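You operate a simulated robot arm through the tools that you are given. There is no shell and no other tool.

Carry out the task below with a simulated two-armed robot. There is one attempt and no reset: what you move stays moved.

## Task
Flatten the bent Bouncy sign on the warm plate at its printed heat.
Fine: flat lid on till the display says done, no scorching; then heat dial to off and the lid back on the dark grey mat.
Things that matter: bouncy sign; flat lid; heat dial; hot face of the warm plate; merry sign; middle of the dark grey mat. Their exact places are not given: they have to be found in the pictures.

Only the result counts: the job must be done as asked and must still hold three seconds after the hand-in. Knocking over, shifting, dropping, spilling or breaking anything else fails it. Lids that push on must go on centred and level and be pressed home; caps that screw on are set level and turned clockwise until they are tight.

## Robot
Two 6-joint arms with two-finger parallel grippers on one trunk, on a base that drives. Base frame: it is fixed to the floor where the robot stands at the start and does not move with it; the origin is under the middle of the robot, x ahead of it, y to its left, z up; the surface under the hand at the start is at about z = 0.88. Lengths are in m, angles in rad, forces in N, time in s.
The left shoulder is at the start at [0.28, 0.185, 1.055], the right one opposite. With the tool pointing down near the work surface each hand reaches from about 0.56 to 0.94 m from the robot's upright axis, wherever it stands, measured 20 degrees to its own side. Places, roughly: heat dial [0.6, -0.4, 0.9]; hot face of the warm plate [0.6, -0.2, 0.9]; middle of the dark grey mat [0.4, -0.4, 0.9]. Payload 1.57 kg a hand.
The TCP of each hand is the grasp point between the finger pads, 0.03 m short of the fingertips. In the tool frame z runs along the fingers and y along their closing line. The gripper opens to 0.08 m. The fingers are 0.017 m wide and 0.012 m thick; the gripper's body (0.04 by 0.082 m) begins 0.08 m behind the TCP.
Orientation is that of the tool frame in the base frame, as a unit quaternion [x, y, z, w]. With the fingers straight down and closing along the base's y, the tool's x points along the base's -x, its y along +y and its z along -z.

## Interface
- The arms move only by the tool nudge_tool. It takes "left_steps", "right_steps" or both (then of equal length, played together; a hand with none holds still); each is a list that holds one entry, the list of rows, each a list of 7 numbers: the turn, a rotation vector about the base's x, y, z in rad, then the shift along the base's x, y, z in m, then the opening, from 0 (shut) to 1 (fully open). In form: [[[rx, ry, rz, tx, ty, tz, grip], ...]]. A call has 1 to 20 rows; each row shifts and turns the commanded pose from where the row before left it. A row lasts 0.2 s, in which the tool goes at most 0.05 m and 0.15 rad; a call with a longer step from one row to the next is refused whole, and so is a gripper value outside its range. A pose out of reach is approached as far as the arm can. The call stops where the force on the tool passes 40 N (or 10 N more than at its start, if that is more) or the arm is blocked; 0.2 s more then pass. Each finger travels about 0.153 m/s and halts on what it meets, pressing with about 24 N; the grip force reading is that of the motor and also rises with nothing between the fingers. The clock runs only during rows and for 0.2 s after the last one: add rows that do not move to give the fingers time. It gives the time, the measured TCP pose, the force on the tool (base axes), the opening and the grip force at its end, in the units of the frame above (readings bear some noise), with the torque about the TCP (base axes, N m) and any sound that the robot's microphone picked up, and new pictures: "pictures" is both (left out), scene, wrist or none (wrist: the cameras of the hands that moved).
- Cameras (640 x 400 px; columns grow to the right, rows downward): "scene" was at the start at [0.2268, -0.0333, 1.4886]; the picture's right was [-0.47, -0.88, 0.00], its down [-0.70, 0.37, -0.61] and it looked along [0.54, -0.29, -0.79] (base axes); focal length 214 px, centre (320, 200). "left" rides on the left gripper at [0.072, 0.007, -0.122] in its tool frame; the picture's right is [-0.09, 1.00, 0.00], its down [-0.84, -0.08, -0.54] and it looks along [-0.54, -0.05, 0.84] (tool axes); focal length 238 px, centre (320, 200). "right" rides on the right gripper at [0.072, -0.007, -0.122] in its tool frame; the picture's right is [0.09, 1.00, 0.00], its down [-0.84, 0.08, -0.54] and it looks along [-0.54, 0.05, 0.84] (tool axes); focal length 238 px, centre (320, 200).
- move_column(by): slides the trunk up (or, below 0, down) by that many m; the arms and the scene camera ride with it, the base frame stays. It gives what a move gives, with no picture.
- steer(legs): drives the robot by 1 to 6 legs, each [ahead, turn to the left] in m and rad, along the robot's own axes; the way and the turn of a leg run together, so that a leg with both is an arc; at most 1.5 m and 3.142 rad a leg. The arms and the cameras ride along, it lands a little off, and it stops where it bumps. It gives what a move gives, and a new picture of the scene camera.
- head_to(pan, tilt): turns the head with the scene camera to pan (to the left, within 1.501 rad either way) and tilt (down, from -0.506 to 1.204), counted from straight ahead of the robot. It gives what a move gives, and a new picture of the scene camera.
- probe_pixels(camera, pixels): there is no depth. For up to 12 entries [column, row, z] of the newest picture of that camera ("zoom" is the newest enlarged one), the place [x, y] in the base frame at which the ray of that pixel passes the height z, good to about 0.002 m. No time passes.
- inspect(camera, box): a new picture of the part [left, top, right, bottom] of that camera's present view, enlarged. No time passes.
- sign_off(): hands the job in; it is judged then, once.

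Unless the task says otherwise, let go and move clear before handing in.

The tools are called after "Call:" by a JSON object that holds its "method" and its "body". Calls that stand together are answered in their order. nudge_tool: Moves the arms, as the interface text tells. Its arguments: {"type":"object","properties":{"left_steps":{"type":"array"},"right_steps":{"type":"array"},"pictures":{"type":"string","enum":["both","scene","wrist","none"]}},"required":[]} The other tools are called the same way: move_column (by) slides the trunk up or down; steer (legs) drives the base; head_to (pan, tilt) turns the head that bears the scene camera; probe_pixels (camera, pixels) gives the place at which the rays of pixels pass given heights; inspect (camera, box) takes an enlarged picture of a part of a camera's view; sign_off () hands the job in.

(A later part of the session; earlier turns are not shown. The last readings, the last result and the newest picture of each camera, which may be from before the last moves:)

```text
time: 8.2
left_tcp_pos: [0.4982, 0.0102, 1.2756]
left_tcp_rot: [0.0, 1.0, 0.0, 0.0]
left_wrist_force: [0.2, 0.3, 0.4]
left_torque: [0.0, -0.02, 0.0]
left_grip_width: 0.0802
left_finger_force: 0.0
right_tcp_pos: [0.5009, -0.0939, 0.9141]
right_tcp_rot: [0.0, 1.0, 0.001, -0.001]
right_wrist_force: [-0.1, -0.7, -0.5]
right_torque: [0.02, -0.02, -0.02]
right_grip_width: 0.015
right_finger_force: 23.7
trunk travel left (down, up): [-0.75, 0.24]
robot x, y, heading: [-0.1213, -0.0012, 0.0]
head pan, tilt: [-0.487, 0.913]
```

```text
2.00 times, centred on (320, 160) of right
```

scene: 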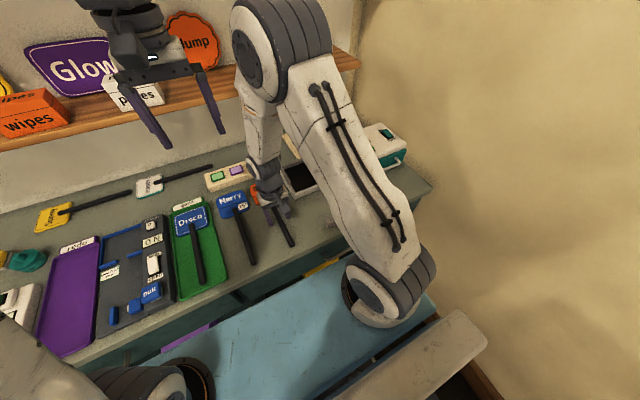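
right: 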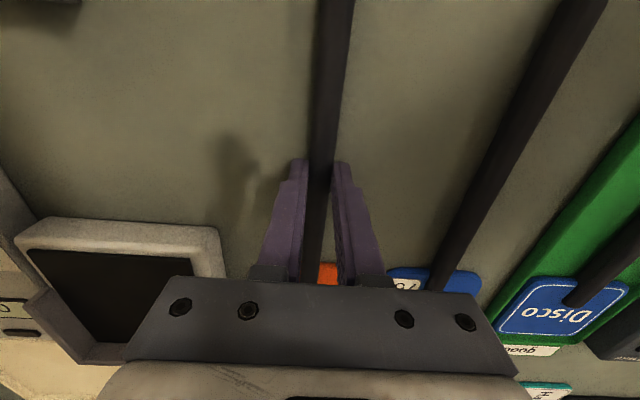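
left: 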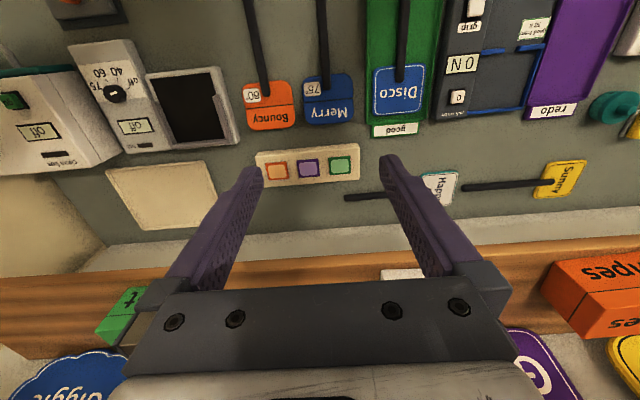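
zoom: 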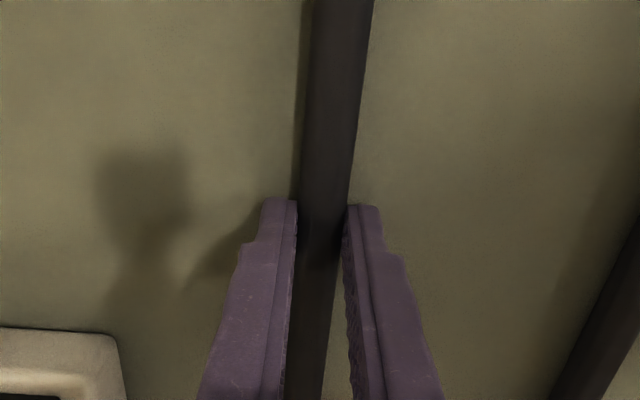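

The handle is gripped (width 0.015, 24 N). I'll lift gently by 0.06 m and look at the sign.

Call:
{"method": "nudge_tool", "body": {"right_steps": [[[0, 0, 0, 0, 0, 0.01, 0], [0, 0, 0, 0, 0, 0.02, 0], [0, 0, 0, 0, 0, 0.02, 0], [0, 0, 0, 0, 0, 0.01, 0], [0, 0, 0, 0, 0, 0, 0]]], "pictures": "both"}}

Call:
{"method": "inspect", "body": {"camera": "scene", "box": [230, 140, 350, 260]}}

Call:
{"method": "inspect", "body": {"camera": "left", "box": [160, 40, 400, 200]}}

```text
time: 9.4
left_tcp_pos: [0.4987, 0.0109, 1.2737]
left_tcp_rot: [0.0, 1.0, -0.001, 0.0]
left_wrist_force: [-0.4, 0.5, -0.1]
left_torque: [-0.01, 0.01, 0.03]
left_grip_width: 0.0801
left_finger_force: 0.1
right_tcp_pos: [0.4994, -0.0944, 0.9744]
right_tcp_rot: [-0.001, 1.0, 0.0, -0.002]
right_wrist_force: [-0.1, 0.8, -0.7]
right_torque: [0.01, 0.03, -0.02]
right_grip_width: 0.0148
right_finger_force: 23.9
trunk travel left (down, up): [-0.75, 0.24]
robot x, y, heading: [-0.1178, 0.0015, 0.0]
head pan, tilt: [-0.487, 0.913]
```

scene: 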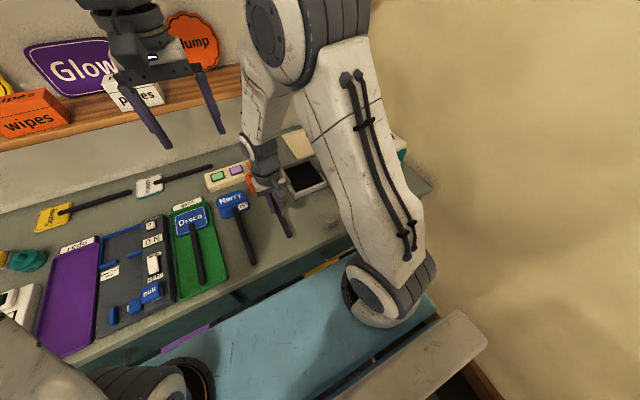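
right: 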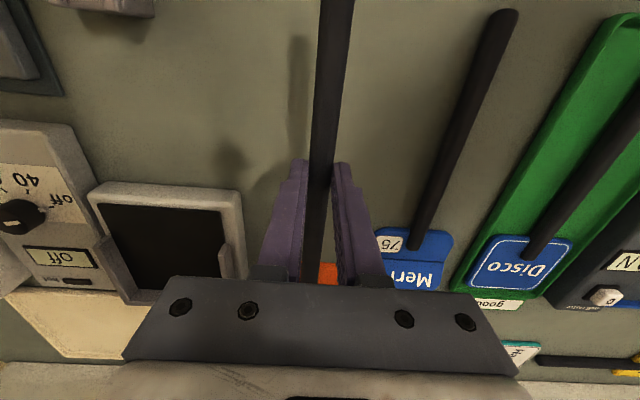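

```text
3.33 times, centred on (290, 200) of scene
```

zoom: 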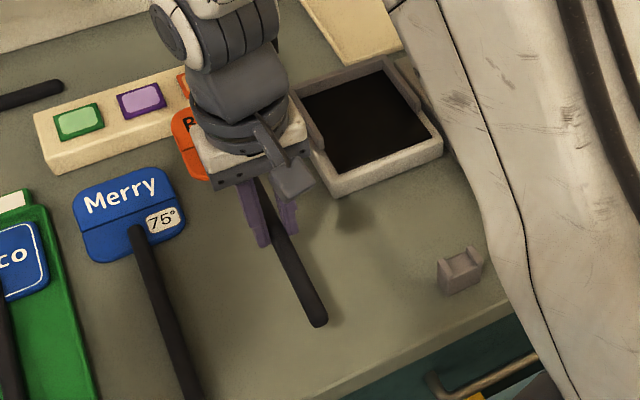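

```text
2.50 times, centred on (280, 120) of left
```

zoom: 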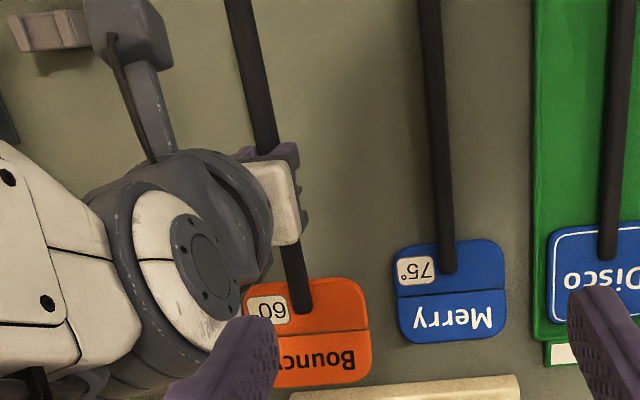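

The sign lifted cleanly and level. I'll carry it right by 0.144 m so that its head is over the hot face, staying at this height.

Call:
{"method": "nudge_tool", "body": {"right_steps": [[[0, 0, 0, 0, -0.03, 0, 0], [0, 0, 0, 0, -0.04, 0, 0], [0, 0, 0, 0, -0.04, 0, 0], [0, 0, 0, 0, -0.024, 0, 0], [0, 0, 0, 0, -0.01, 0, 0], [0, 0, 0, 0, 0, 0, 0]]], "pictures": "both"}}

Call:
{"method": "inspect", "body": {"camera": "left", "box": [120, 20, 320, 180]}}

Call:
{"method": "inspect", "body": {"camera": "scene", "box": [260, 140, 380, 240]}}

Call:
{"method": "inspect", "body": {"camera": "right", "box": [240, 0, 400, 290]}}

```text
time: 10.8
left_tcp_pos: [0.4984, 0.0102, 1.2751]
left_tcp_rot: [0.0, 1.0, 0.001, 0.0]
left_wrist_force: [-0.3, 0.1, 1.1]
left_torque: [0.02, 0.02, 0.01]
left_grip_width: 0.08
left_finger_force: 0.0
right_tcp_pos: [0.5016, -0.2393, 0.9748]
right_tcp_rot: [0.0, 1.0, 0.0, -0.002]
right_wrist_force: [0.5, 0.9, -1.7]
right_torque: [-0.02, 0.04, 0.0]
right_grip_width: 0.0153
right_finger_force: 23.9
trunk travel left (down, up): [-0.75, 0.24]
robot x, y, heading: [-0.1207, 0.0047, -0.001]
head pan, tilt: [-0.487, 0.913]
```

scene: 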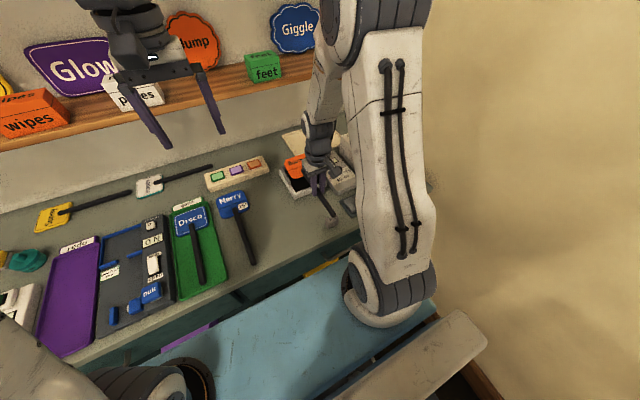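
right: 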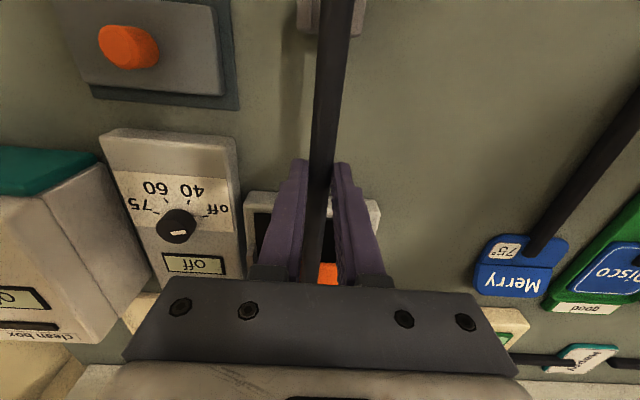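

```text
2.50 times, centred on (220, 100) of left
```

zoom: 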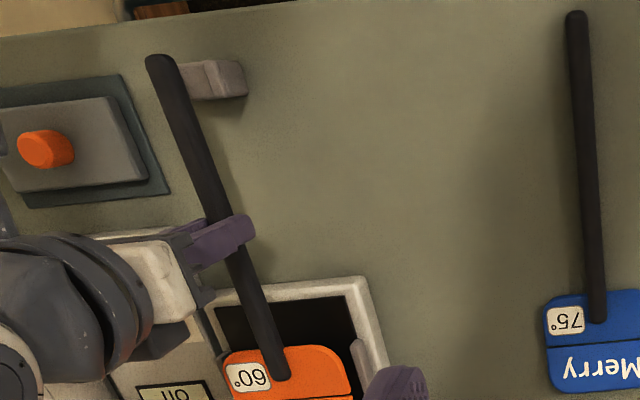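

```text
4.00 times, centred on (320, 190) of scene
```

zoom: 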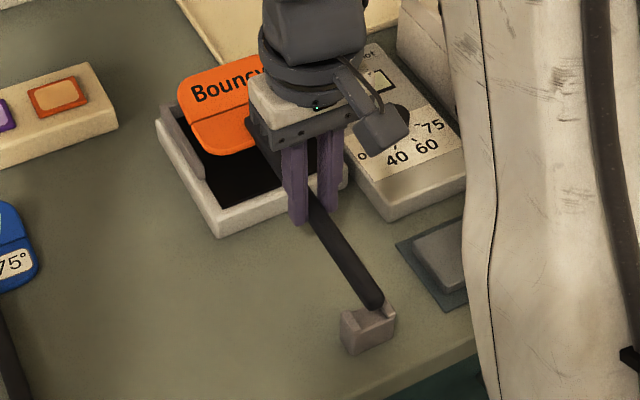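

```text
1.38 times, centred on (320, 145) of right
```

zoom: 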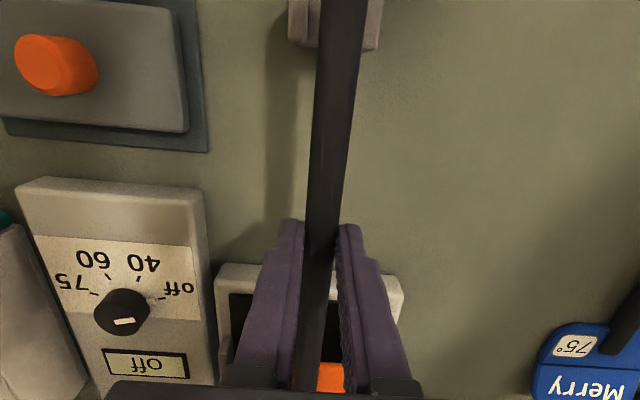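

The sign is above the plate and its handle above the rest's notch. I'll bring the left hand forward to give its camera a clear view of the plate.

Call:
{"method": "nudge_tool", "body": {"left_steps": [[[0, 0, 0, 0.04, 0, -0.02, 1], [0, 0, 0, 0.04, 0, -0.02, 1], [0, 0, 0, 0.04, 0, -0.02, 1], [0, 0, 0, 0.01, 0, 0, 1], [0, 0, 0, 0, 0, 0, 1]]], "pictures": "both"}}

Call:
{"method": "inspect", "body": {"camera": "left", "box": [60, 0, 320, 160]}}

```text
time: 12.0
left_tcp_pos: [0.6294, 0.0124, 1.2153]
left_tcp_rot: [0.0, 1.0, 0.0, 0.0]
left_wrist_force: [0.1, 0.0, 0.4]
left_torque: [0.01, -0.02, 0.01]
left_grip_width: 0.0799
left_finger_force: 0.0
right_tcp_pos: [0.5018, -0.2389, 0.9754]
right_tcp_rot: [0.0, 1.0, 0.001, -0.002]
right_wrist_force: [0.0, -0.7, -0.5]
right_torque: [0.0, 0.06, 0.01]
right_grip_width: 0.0152
right_finger_force: 24.3
trunk travel left (down, up): [-0.75, 0.24]
robot x, y, heading: [-0.1214, 0.0007, 0.002]
head pan, tilt: [-0.487, 0.913]
```

scene: 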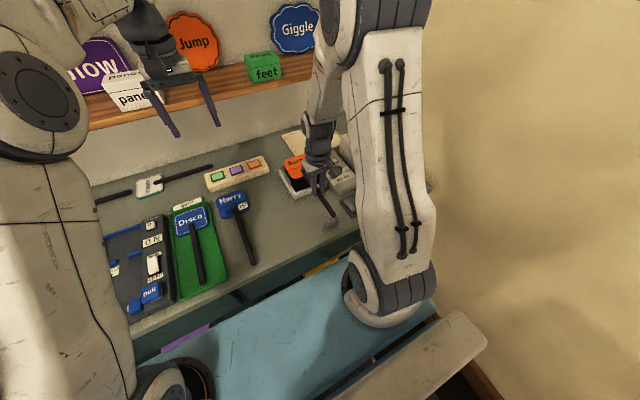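
left: 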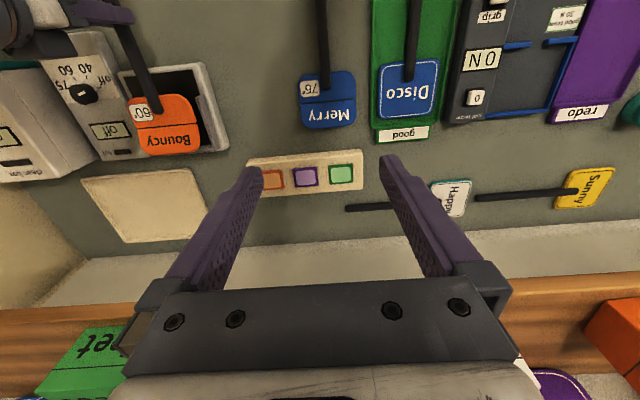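

```text
2.46 times, centred on (190, 80) of left
```

zoom: 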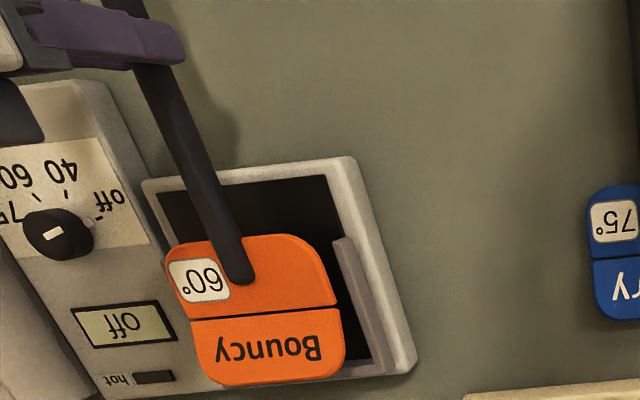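

The Bouncy head appears above the plate with the crease at zoom row ~310. I'll lower 0.025 m and check the alignment with the fence.

Call:
{"method": "nudge_tool", "body": {"right_steps": [[[0, 0, 0, 0, 0, -0.01, 0], [0, 0, 0, 0, 0, -0.01, 0], [0, 0, 0, 0, 0, -0.005, 0], [0, 0, 0, 0, 0, 0, 0]]], "pictures": "both"}}

Call:
{"method": "inspect", "body": {"camera": "left", "box": [100, 50, 250, 170]}}

Call:
{"method": "inspect", "body": {"camera": "scene", "box": [260, 140, 380, 240]}}

```text
time: 13.0
left_tcp_pos: [0.6273, 0.0124, 1.215]
left_tcp_rot: [0.0, 1.0, 0.0, 0.0]
left_wrist_force: [-0.1, 0.5, 0.1]
left_torque: [0.01, 0.01, 0.0]
left_grip_width: 0.0799
left_finger_force: 0.1
right_tcp_pos: [0.5014, -0.2368, 0.9504]
right_tcp_rot: [0.0, 1.0, 0.001, -0.001]
right_wrist_force: [-0.3, 0.1, -0.3]
right_torque: [0.0, 0.06, 0.0]
right_grip_width: 0.015
right_finger_force: 23.7
trunk travel left (down, up): [-0.75, 0.24]
robot x, y, heading: [-0.121, -0.0019, 0.004]
head pan, tilt: [-0.487, 0.913]
```

scene: 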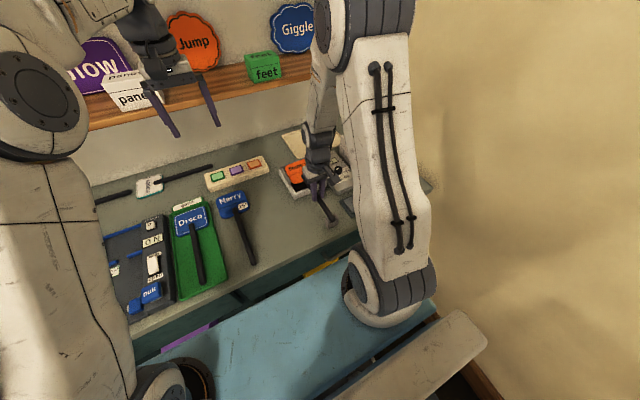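
right: 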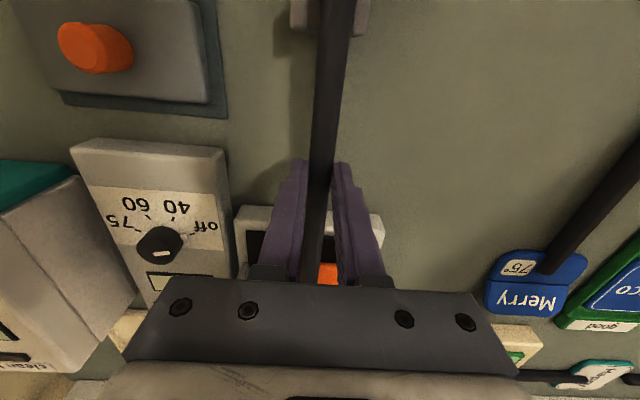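

```text
3.33 times, centred on (175, 110) of left
```

zoom: 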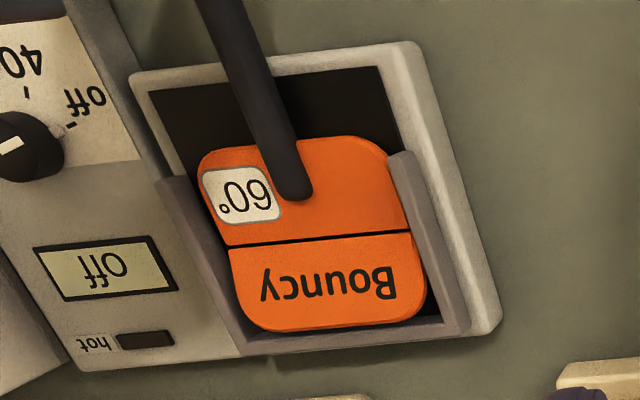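

```text
4.00 times, centred on (320, 190) of scene
```

zoom: 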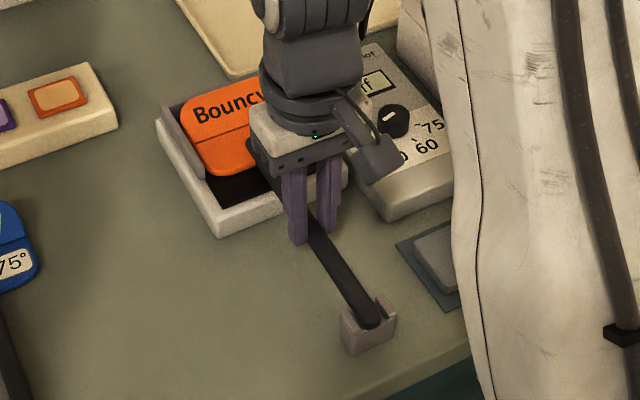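

The head is nicely between the fence arms and the handle is above the notch. I'll lower in small steps until it touches (expected TCP z ≈ 0.938).

Call:
{"method": "nudge_tool", "body": {"right_steps": [[[0, 0, 0, 0, -0.0015, -0.004, 0], [0, 0, 0, 0, 0, -0.004, 0], [0, 0, 0, 0, 0, -0.003, 0], [0, 0, 0, 0, 0, 0, 0]]], "pictures": "both"}}

Call:
{"method": "inspect", "body": {"camera": "left", "box": [100, 50, 250, 170]}}

Call:
{"method": "inspect", "body": {"camera": "scene", "box": [260, 140, 380, 240]}}

```text
time: 14.0
left_tcp_pos: [0.6277, 0.0131, 1.216]
left_tcp_rot: [0.0, 1.0, 0.0, -0.001]
left_wrist_force: [-0.1, 1.1, 1.1]
left_torque: [-0.01, -0.01, 0.02]
left_grip_width: 0.0802
left_finger_force: 0.1
right_tcp_pos: [0.5018, -0.2394, 0.9388]
right_tcp_rot: [0.0, 1.0, 0.0, -0.001]
right_wrist_force: [1.2, 2.6, 21.7]
right_torque: [0.01, -0.08, 0.04]
right_grip_width: 0.0152
right_finger_force: 23.8
trunk travel left (down, up): [-0.75, 0.24]
robot x, y, heading: [-0.1215, 0.0024, 0.004]
head pan, tilt: [-0.487, 0.913]
```

scene: 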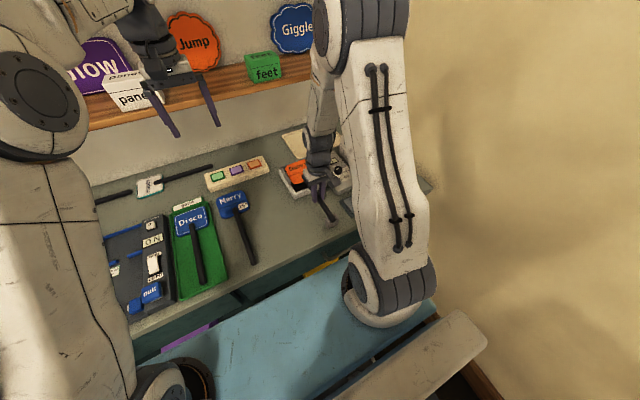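
right: 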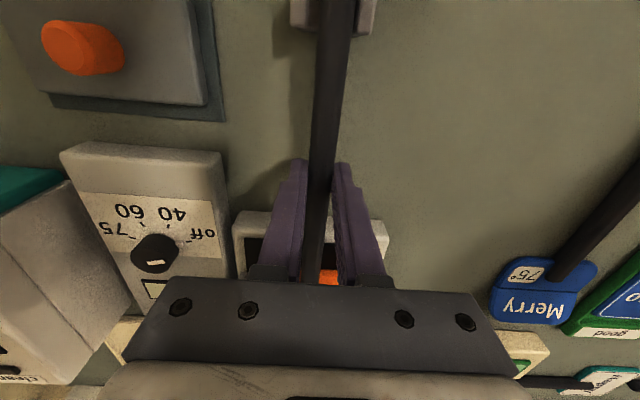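

```text
3.33 times, centred on (175, 110) of left
```

zoom: 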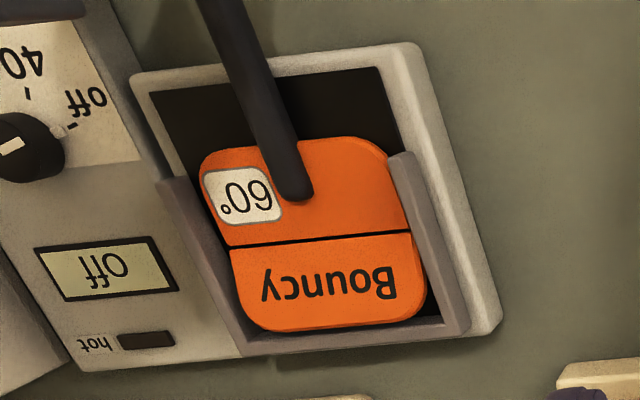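

```text
4.00 times, centred on (320, 190) of scene
```

zoom: 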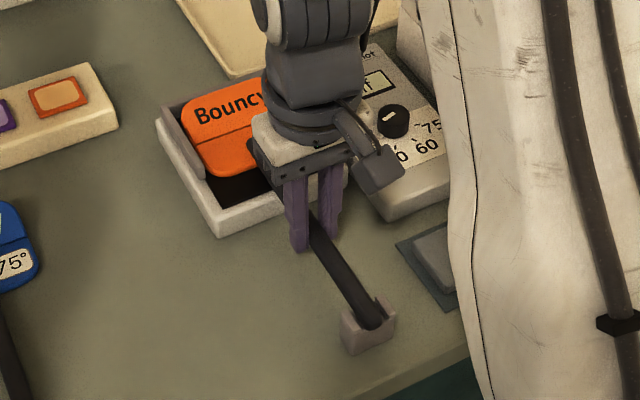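

Contact came exactly at TCP z = 0.939 with about 22 N, head on the plate and handle in the notch. I'll ease off 1.5 mm and open the gripper.

Call:
{"method": "nudge_tool", "body": {"right_steps": [[[0, 0, 0, 0, 0, 0.0015, 0], [0, 0, 0, 0, 0, 0, 0.2], [0, 0, 0, 0, 0, 0, 0.35], [0, 0, 0, 0, 0, 0, 0.5], [0, 0, 0, 0, 0, 0, 0.5]]], "pictures": "both"}}

Call:
{"method": "inspect", "body": {"camera": "left", "box": [100, 50, 250, 170]}}

Call:
{"method": "inspect", "body": {"camera": "scene", "box": [260, 140, 380, 240]}}

```text
time: 15.2
left_tcp_pos: [0.6294, 0.0128, 1.2147]
left_tcp_rot: [0.0, 1.0, 0.0, 0.0]
left_wrist_force: [0.5, -0.2, 0.7]
left_torque: [0.0, -0.02, -0.01]
left_grip_width: 0.0799
left_finger_force: 0.0
right_tcp_pos: [0.5012, -0.2393, 0.9404]
right_tcp_rot: [-0.001, 1.0, 0.001, -0.002]
right_wrist_force: [0.1, 0.0, -0.7]
right_torque: [-0.01, -0.01, 0.0]
right_grip_width: 0.04
right_finger_force: 0.1
trunk travel left (down, up): [-0.75, 0.24]
robot x, y, heading: [-0.1209, 0.0019, -0.001]
head pan, tilt: [-0.487, 0.913]
```

scene: 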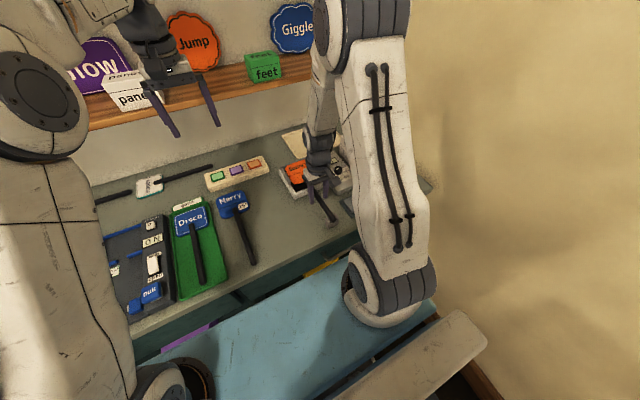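
right: 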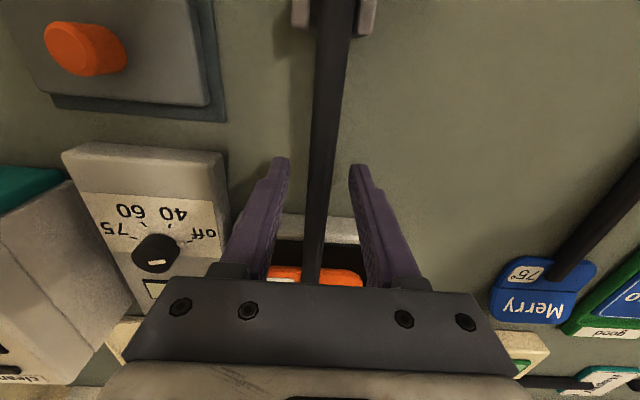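

```text
3.33 times, centred on (175, 110) of left
```

zoom: 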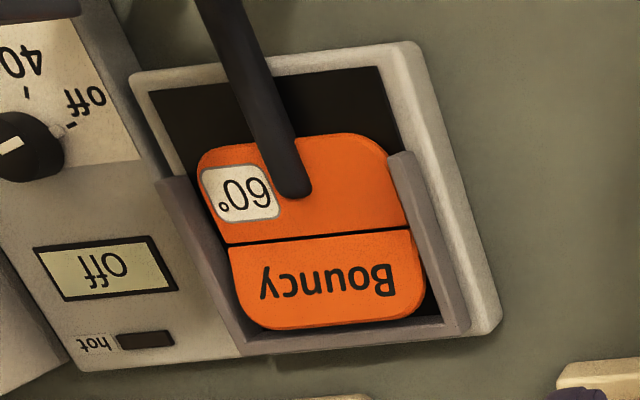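

```text
4.00 times, centred on (320, 190) of scene
```

zoom: 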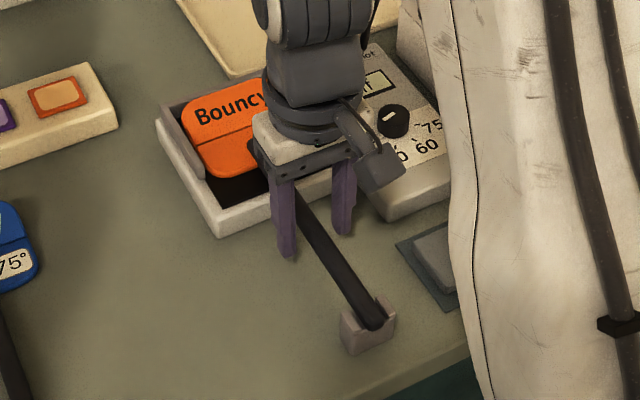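

The sign rests on the plate, handle in the notch. I'll raise the hand straight up and move back over the lid.

Call:
{"method": "nudge_tool", "body": {"right_steps": [[[0, 0, 0, 0, 0, 0.02, 0.5], [0, 0, 0, 0, 0, 0.04, 0.5], [0, 0, 0, 0, 0, 0.04, 0.6], [0, 0, 0, -0.02, -0.03, 0, 0.6], [0, 0, 0, -0.02, -0.035, 0, 0.6], [0, 0, 0, -0.02, -0.035, 0, 0.6], [0, 0, 0, 0, -0.03, 0, 0.6], [0, 0, 0, 0, 0, 0, 0.6]]], "pictures": "both"}}

Call:
{"method": "inspect", "body": {"camera": "right", "box": [220, 20, 420, 220]}}

Call:
{"method": "inspect", "body": {"camera": "left", "box": [0, 0, 240, 170]}}

```text
time: 17.0
left_tcp_pos: [0.6283, 0.0125, 1.2151]
left_tcp_rot: [0.0, 1.0, 0.0, 0.0]
left_wrist_force: [-0.7, -0.8, -0.5]
left_torque: [0.02, 0.01, 0.01]
left_grip_width: 0.0802
left_finger_force: 0.0
right_tcp_pos: [0.4397, -0.3723, 1.041]
right_tcp_rot: [0.0, 1.0, 0.001, -0.002]
right_wrist_force: [0.5, 0.3, 0.0]
right_torque: [0.03, 0.01, 0.02]
right_grip_width: 0.0483
right_finger_force: 0.0
trunk travel left (down, up): [-0.75, 0.24]
robot x, y, heading: [-0.1178, -0.0008, -0.002]
head pan, tilt: [-0.487, 0.913]
```

scene: 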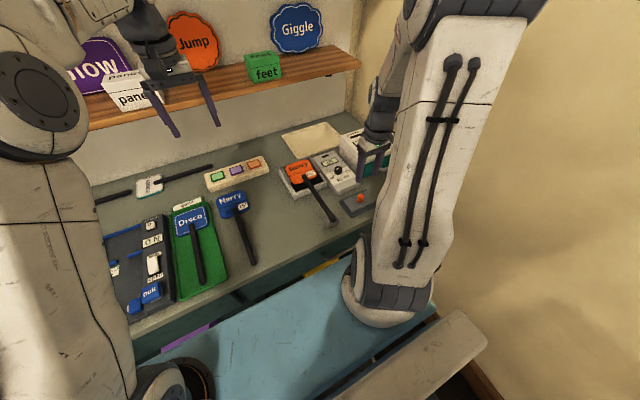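
right: 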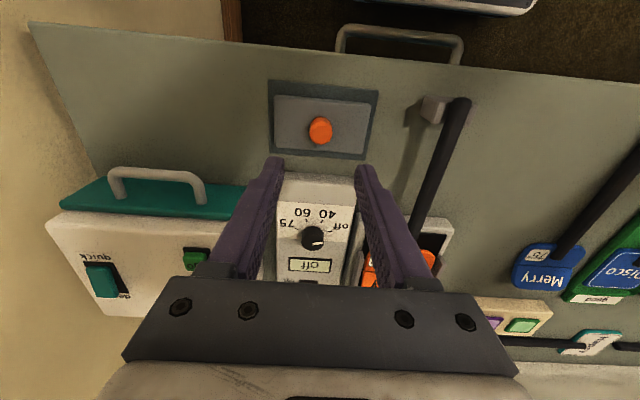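

```text
2.00 times, centred on (320, 120) of right
```

zoom: 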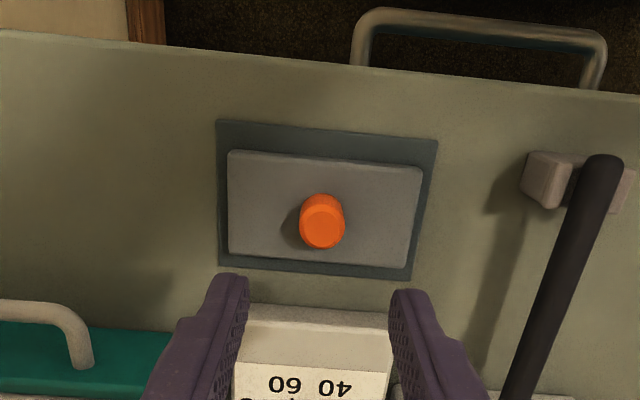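

```text
2.35 times, centred on (120, 85) of left
```

zoom: 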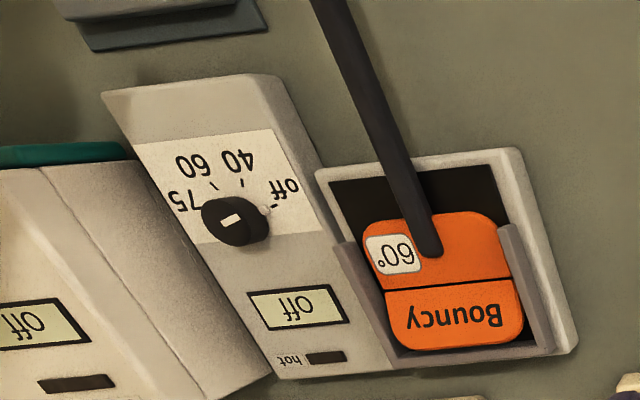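

The knob is centred ahead of the hand at (321,136) in the wrist view. I'll probe the knob and lid corners.

Call:
{"method": "probe_pixels", "body": {"camera": "right", "pixels": [[321, 135, 0.925], [321, 135, 0.915], [321, 126, 0.9], [275, 95.5, 0.895], [370, 103, 0.895], [365, 154, 0.895], [274, 147, 0.895], [458, 103, 0.91], [313, 238, 0.925], [338, 228, 0.905], [268, 80, 0.88], [362, 160, 0.88]]}}

Call:
{"method": "probe_pixels", "body": {"camera": "left", "pixels": [[130, 5, 0.9]]}}

```text
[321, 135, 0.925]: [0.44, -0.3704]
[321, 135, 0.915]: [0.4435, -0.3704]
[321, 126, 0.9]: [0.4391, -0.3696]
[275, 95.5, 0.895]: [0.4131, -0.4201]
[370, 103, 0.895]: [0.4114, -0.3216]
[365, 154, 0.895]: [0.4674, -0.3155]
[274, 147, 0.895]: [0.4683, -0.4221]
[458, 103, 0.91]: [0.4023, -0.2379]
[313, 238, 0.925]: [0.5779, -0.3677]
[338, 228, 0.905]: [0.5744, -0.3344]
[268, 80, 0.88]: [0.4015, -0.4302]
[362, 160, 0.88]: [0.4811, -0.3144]
```

```text
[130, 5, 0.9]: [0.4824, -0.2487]
```

The knob is at (0.440, -0.3705) with its top near z 0.923. I'll descend over it with the fingers open to TCP z ≈ 0.929.

Call:
{"method": "nudge_tool", "body": {"right_steps": [[[0, 0, 0, 0, 0.0015, -0.04, 0.6], [0, 0, 0, 0, 0, -0.04, 0.6], [0, 0, 0, 0, 0, -0.02, 0.6], [0, 0, 0, 0, 0, -0.008, 0.6], [0, 0, 0, 0, 0, -0.004, 0.6], [0, 0, 0, 0, 0, 0, 0.6]]], "pictures": "both"}}

Call:
{"method": "inspect", "body": {"camera": "right", "box": [220, 60, 420, 260]}}

Call:
{"method": "inspect", "body": {"camera": "left", "box": [0, 0, 240, 170]}}

```text
time: 18.4
left_tcp_pos: [0.6276, 0.0125, 1.2161]
left_tcp_rot: [0.0, 1.0, 0.0, 0.0]
left_wrist_force: [-0.8, -0.1, -0.4]
left_torque: [0.01, 0.01, 0.0]
left_grip_width: 0.08
left_finger_force: 0.0
right_tcp_pos: [0.4402, -0.3673, 0.9289]
right_tcp_rot: [0.0, 1.0, 0.001, -0.001]
right_wrist_force: [-0.5, -0.3, 5.8]
right_torque: [-0.16, -0.05, -0.03]
right_grip_width: 0.0483
right_finger_force: 0.2
trunk travel left (down, up): [-0.75, 0.24]
robot x, y, heading: [-0.1244, 0.0014, -0.001]
head pan, tilt: [-0.487, 0.913]
```

scene: 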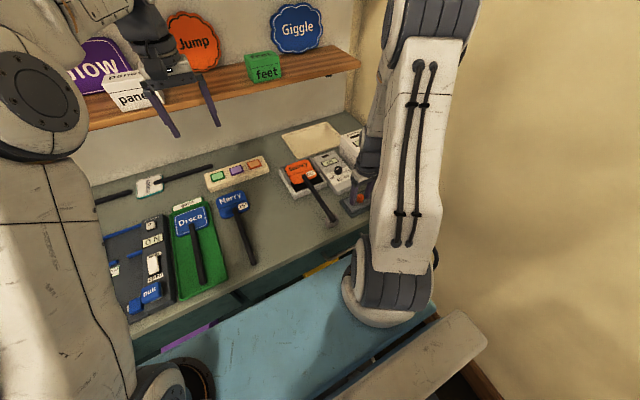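
right: 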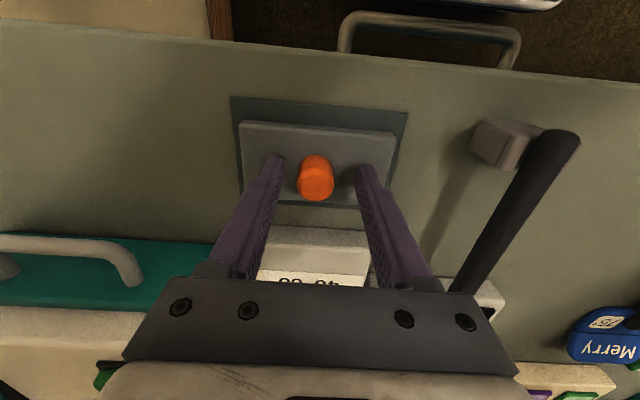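

```text
2.00 times, centred on (320, 160) of right
```

zoom: 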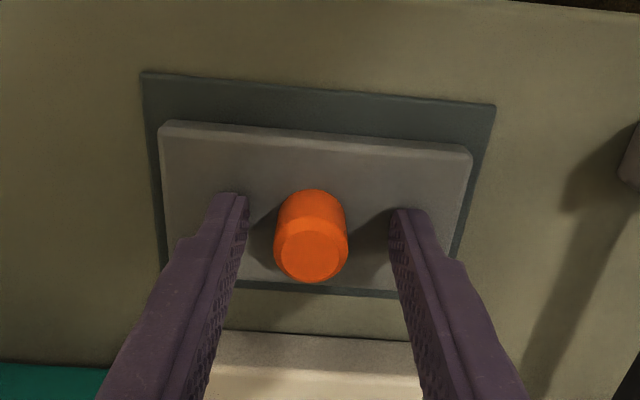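

```text
2.35 times, centred on (120, 85) of left
```

zoom: 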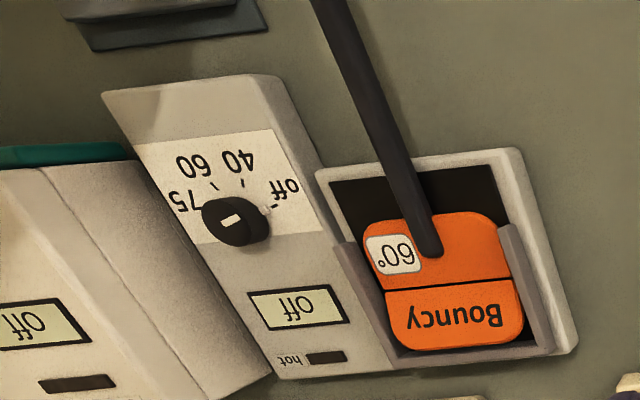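

A slight 6 N contact shows the fingertips just touch the lid's top, and the knob is about 3 mm to the -y side of the centre. I'll rise 2.5 mm, shift -3 mm and close on the knob.

Call:
{"method": "nudge_tool", "body": {"right_steps": [[[0, 0, 0, 0, 0, 0.0025, 0.6], [0, 0, 0, 0, -0.003, 0, 0.6], [0, 0, 0, 0, 0, 0, 0.4], [0, 0, 0, 0, 0, 0, 0.25], [0, 0, 0, 0, 0, 0, 0.1], [0, 0, 0, 0, 0, 0, 0.0], [0, 0, 0, 0, 0, 0, 0.0]]], "pictures": "wrist"}}

Call:
{"method": "inspect", "body": {"camera": "right", "box": [220, 60, 420, 260]}}

```text
time: 20.0
left_tcp_pos: [0.6288, 0.0128, 1.2156]
left_tcp_rot: [0.0, 1.0, 0.0, 0.001]
left_wrist_force: [-0.2, 0.1, 0.6]
left_torque: [-0.03, 0.0, -0.03]
left_grip_width: 0.0802
left_finger_force: 0.1
right_tcp_pos: [0.4411, -0.3696, 0.9293]
right_tcp_rot: [-0.001, 1.0, 0.001, -0.002]
right_wrist_force: [-0.1, 1.9, 0.1]
right_torque: [0.08, 0.03, 0.02]
right_grip_width: 0.023
right_finger_force: 24.3
trunk travel left (down, up): [-0.75, 0.24]
robot x, y, heading: [-0.1216, 0.0011, -0.0]
head pan, tilt: [-0.487, 0.913]
```

right: 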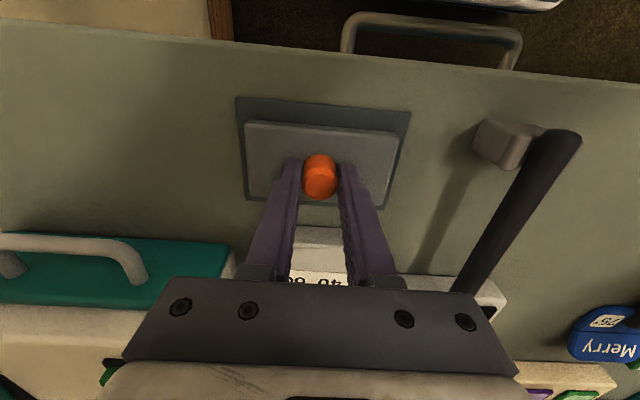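

```text
2.00 times, centred on (320, 160) of right
```

zoom: 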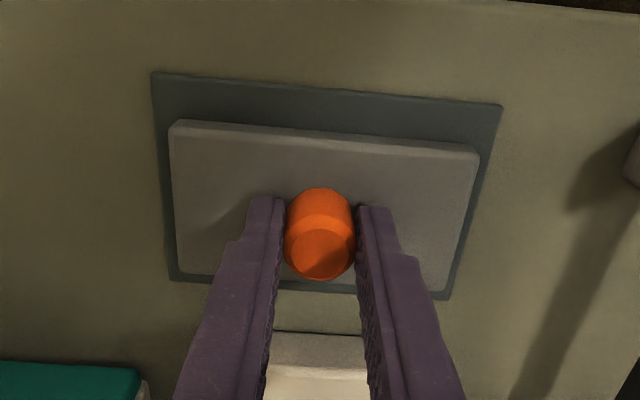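

The knob is gripped (width 0.023). I'll lift the lid by 0.08 m and check it hangs level.

Call:
{"method": "nudge_tool", "body": {"right_steps": [[[0, 0, 0, 0, 0, 0.01, 0], [0, 0, 0, 0, 0, 0.02, 0], [0, 0, 0, 0, 0, 0.03, 0], [0, 0, 0, 0, 0, 0.02, 0], [0, 0, 0, 0, 0, 0, 0]]], "pictures": "both"}}

Call:
{"method": "inspect", "body": {"camera": "right", "box": [180, 40, 460, 260]}}

Call:
{"method": "inspect", "body": {"camera": "scene", "box": [270, 130, 390, 240]}}

```text
time: 21.2
left_tcp_pos: [0.6285, 0.0123, 1.2158]
left_tcp_rot: [-0.001, 1.0, 0.0, 0.0]
left_wrist_force: [0.3, 0.0, -0.1]
left_torque: [0.02, -0.03, -0.03]
left_grip_width: 0.0799
left_finger_force: 0.0
right_tcp_pos: [0.442, -0.3707, 1.0098]
right_tcp_rot: [0.0, 1.0, 0.0, -0.001]
right_wrist_force: [0.5, 0.4, -3.7]
right_torque: [0.0, -0.01, 0.01]
right_grip_width: 0.023
right_finger_force: 24.0
trunk travel left (down, up): [-0.75, 0.24]
robot x, y, heading: [-0.124, 0.0007, 0.002]
head pan, tilt: [-0.487, 0.913]
```

scene: 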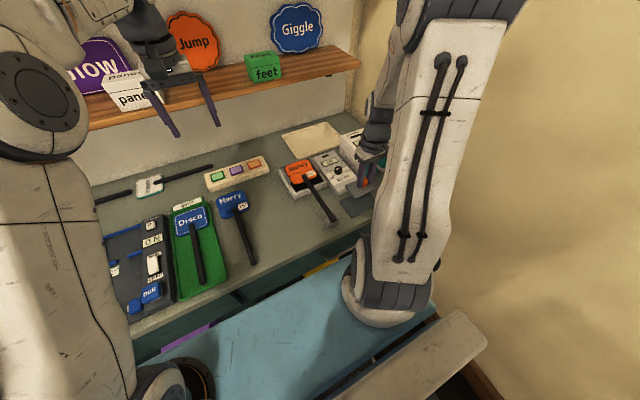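
right: 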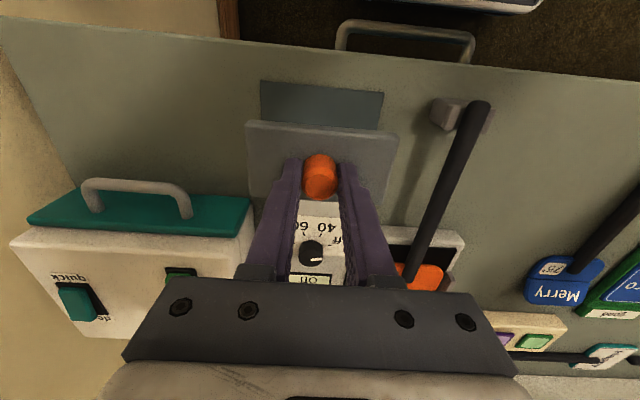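

```text
1.82 times, centred on (320, 150) of right
```

zoom: 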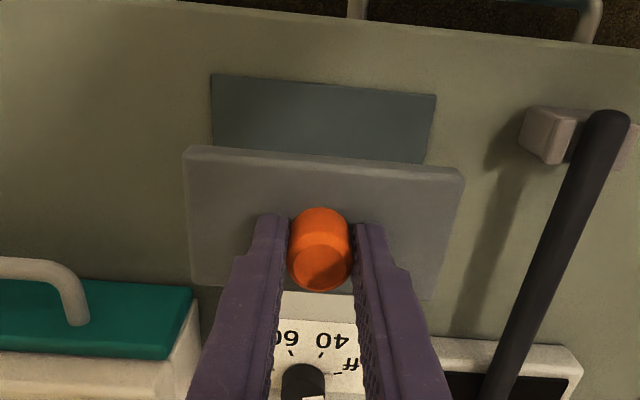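

```text
3.64 times, centred on (330, 185) of scene
```

zoom: 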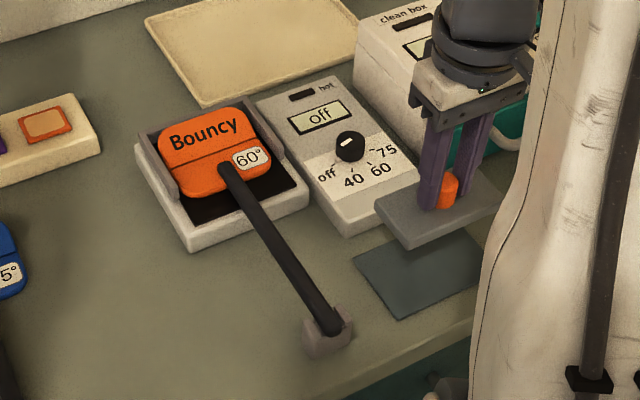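

The lid hangs level (about 3.7 N). Before moving it I'll measure where the sign's crease and handle tip lie on the plate from the left camera.

Call:
{"method": "probe_pixels", "body": {"camera": "left", "pixels": [[166.8, 109.3, 0.925], [146.8, 123.3, 0.912], [201.3, 117.8, 0.912], [154, 148.8, 0.93], [205, 142.4, 0.93], [141, 95.6, 0.911], [195.3, 91.4, 0.911], [130.6, 103.3, 0.915], [198.7, 95.6, 0.915]]}}

Call:
{"method": "inspect", "body": {"camera": "left", "box": [110, 60, 240, 165]}}

```text
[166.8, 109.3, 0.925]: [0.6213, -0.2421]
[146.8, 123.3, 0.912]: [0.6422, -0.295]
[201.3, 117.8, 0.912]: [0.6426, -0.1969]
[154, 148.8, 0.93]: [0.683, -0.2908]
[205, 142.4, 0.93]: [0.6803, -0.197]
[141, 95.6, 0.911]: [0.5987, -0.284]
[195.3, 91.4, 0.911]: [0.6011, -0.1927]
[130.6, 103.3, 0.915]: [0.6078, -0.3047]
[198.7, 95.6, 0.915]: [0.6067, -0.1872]
```

```text
3.81 times, centred on (175, 112) of left
```

zoom: 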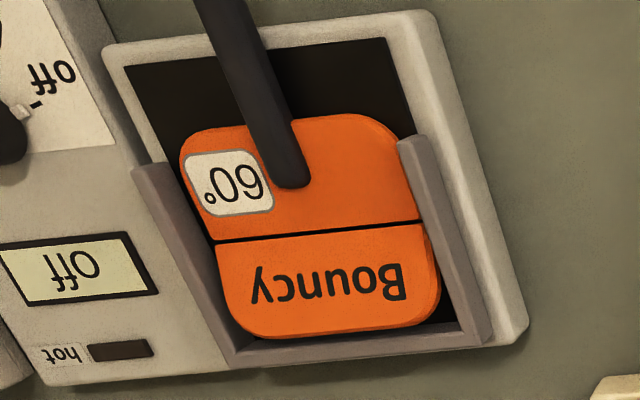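

The crease is at x≈0.642 and the handle tip near 0.622, so the lid should be centred at about x = 0.654, y = -0.239, between the fence arms. I'll measure the lid's outline in the hand.

Call:
{"method": "probe_pixels", "body": {"camera": "right", "pixels": [[244.7, 122.5, 0.978], [399.7, 134.6, 0.978], [381.5, 205, 0.978], [248.6, 197.8, 0.978], [319.5, 181, 1.003]]}}

Call:
{"method": "inspect", "body": {"camera": "right", "box": [230, 105, 410, 215]}}

```text
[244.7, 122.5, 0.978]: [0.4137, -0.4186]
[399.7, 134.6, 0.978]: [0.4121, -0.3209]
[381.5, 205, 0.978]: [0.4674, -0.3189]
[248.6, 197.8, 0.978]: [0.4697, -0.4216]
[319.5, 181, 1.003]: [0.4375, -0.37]
```

```text
3.56 times, centred on (320, 160) of right
```

zoom: 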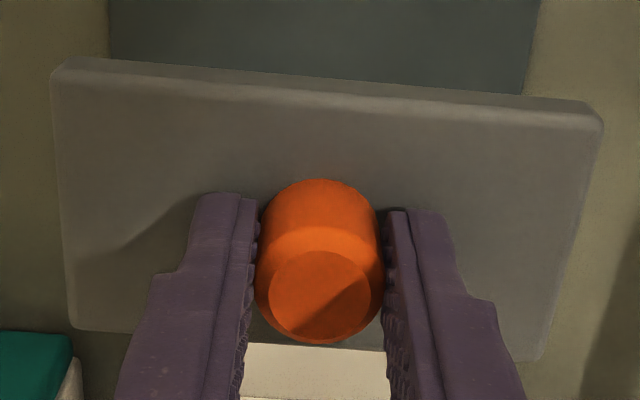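

The lid measures about 0.103 × 0.056 m centred on the TCP. I'll carry it over the plate to (0.654, -0.239) at this height.

Call:
{"method": "nudge_tool", "body": {"right_steps": [[[0, 0, 0, 0.025, 0.0155, 0, 0], [0, 0, 0, 0.035, 0.0217, 0, 0], [0, 0, 0, 0.04, 0.0248, 0, 0], [0, 0, 0, 0.04, 0.0248, 0, 0], [0, 0, 0, 0.04, 0.0248, 0, 0], [0, 0, 0, 0.022, 0.0136, 0, 0], [0, 0, 0, 0.01, 0.0065, 0, 0], [0, 0, 0, 0, 0, 0, 0]]], "pictures": "both"}}

Call:
{"method": "inspect", "body": {"camera": "left", "box": [90, 40, 270, 180]}}

Call:
{"method": "inspect", "body": {"camera": "scene", "box": [260, 130, 380, 240]}}

Call:
{"method": "inspect", "body": {"camera": "right", "box": [230, 60, 420, 230]}}

```text
time: 23.0
left_tcp_pos: [0.6277, 0.0132, 1.2156]
left_tcp_rot: [0.0, 1.0, 0.0, 0.0]
left_wrist_force: [0.2, 0.1, -0.5]
left_torque: [0.0, 0.0, 0.0]
left_grip_width: 0.0802
left_finger_force: 0.1
right_tcp_pos: [0.6515, -0.2386, 1.0098]
right_tcp_rot: [-0.001, 1.0, 0.001, -0.002]
right_wrist_force: [0.2, -0.8, -3.3]
right_torque: [0.02, -0.01, -0.02]
right_grip_width: 0.0231
right_finger_force: 23.6
trunk travel left (down, up): [-0.75, 0.24]
robot x, y, heading: [-0.1183, -0.0018, -0.0]
head pan, tilt: [-0.487, 0.913]
```

scene: 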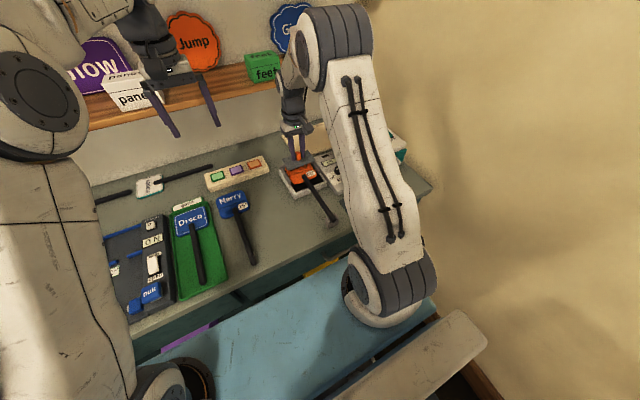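
right: 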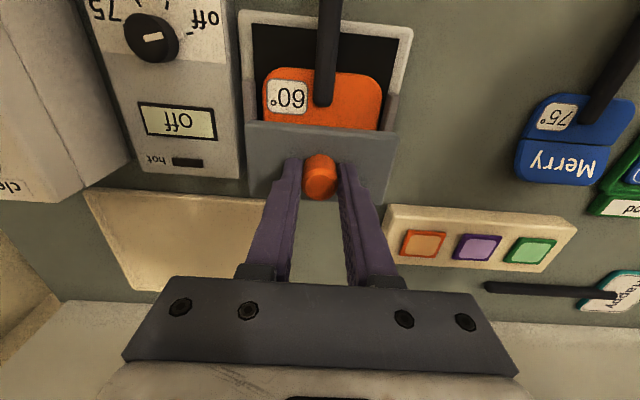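

```text
2.86 times, centred on (180, 110) of left
```

zoom: 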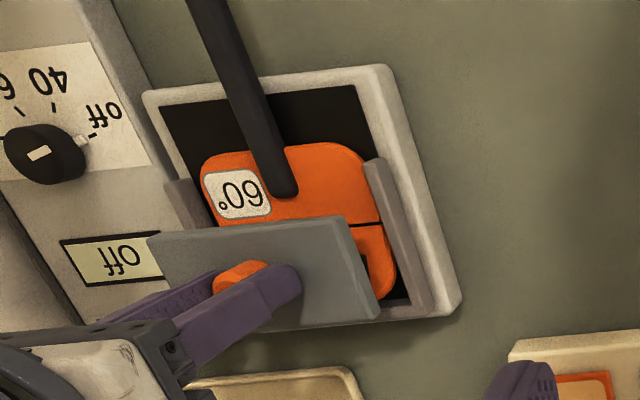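

```text
3.64 times, centred on (320, 185) of scene
```

zoom: 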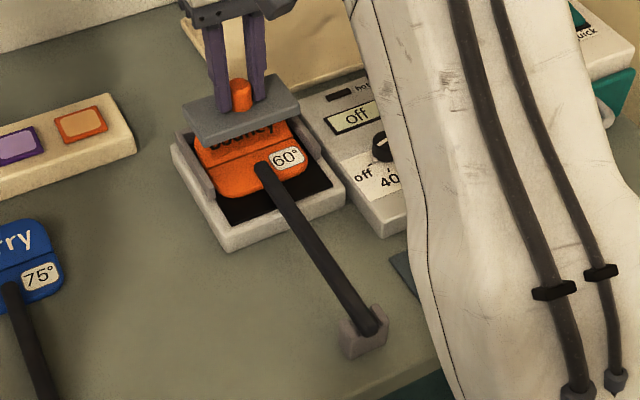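

```text
2.35 times, centred on (325, 145) of right
```

zoom: 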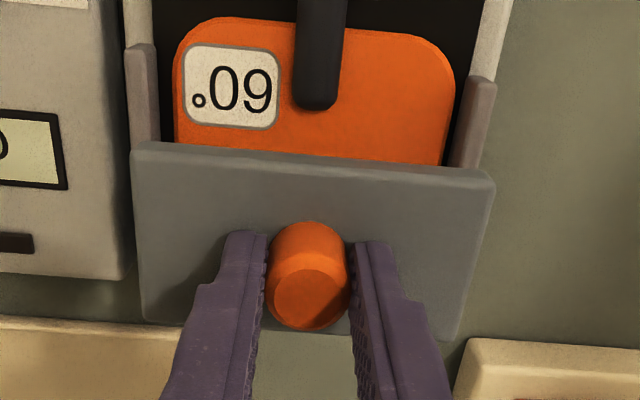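

The lid is over the far half; the wrist view shows the handle tip at (317,105) and both fence arm ends. I'll probe these for final alignment.

Call:
{"method": "probe_pixels", "body": {"camera": "zoom", "pixels": [[125, 48, 0.915], [155, 46, 0.915], [471, 80, 0.915], [497, 82, 0.915], [317, 107, 0.92], [175, 110, 0.911], [452, 110, 0.911], [132, 145, 0.978], [495, 175, 0.978], [445, 340, 0.978], [142, 318, 0.978]]}}

```text
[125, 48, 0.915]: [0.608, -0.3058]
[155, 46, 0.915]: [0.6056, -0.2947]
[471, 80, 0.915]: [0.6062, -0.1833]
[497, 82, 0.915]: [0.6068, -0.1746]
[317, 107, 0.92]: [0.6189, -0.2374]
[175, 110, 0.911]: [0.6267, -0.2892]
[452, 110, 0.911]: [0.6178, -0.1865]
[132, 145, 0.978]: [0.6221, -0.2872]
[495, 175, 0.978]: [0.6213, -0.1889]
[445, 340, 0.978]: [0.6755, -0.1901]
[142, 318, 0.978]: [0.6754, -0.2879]
```

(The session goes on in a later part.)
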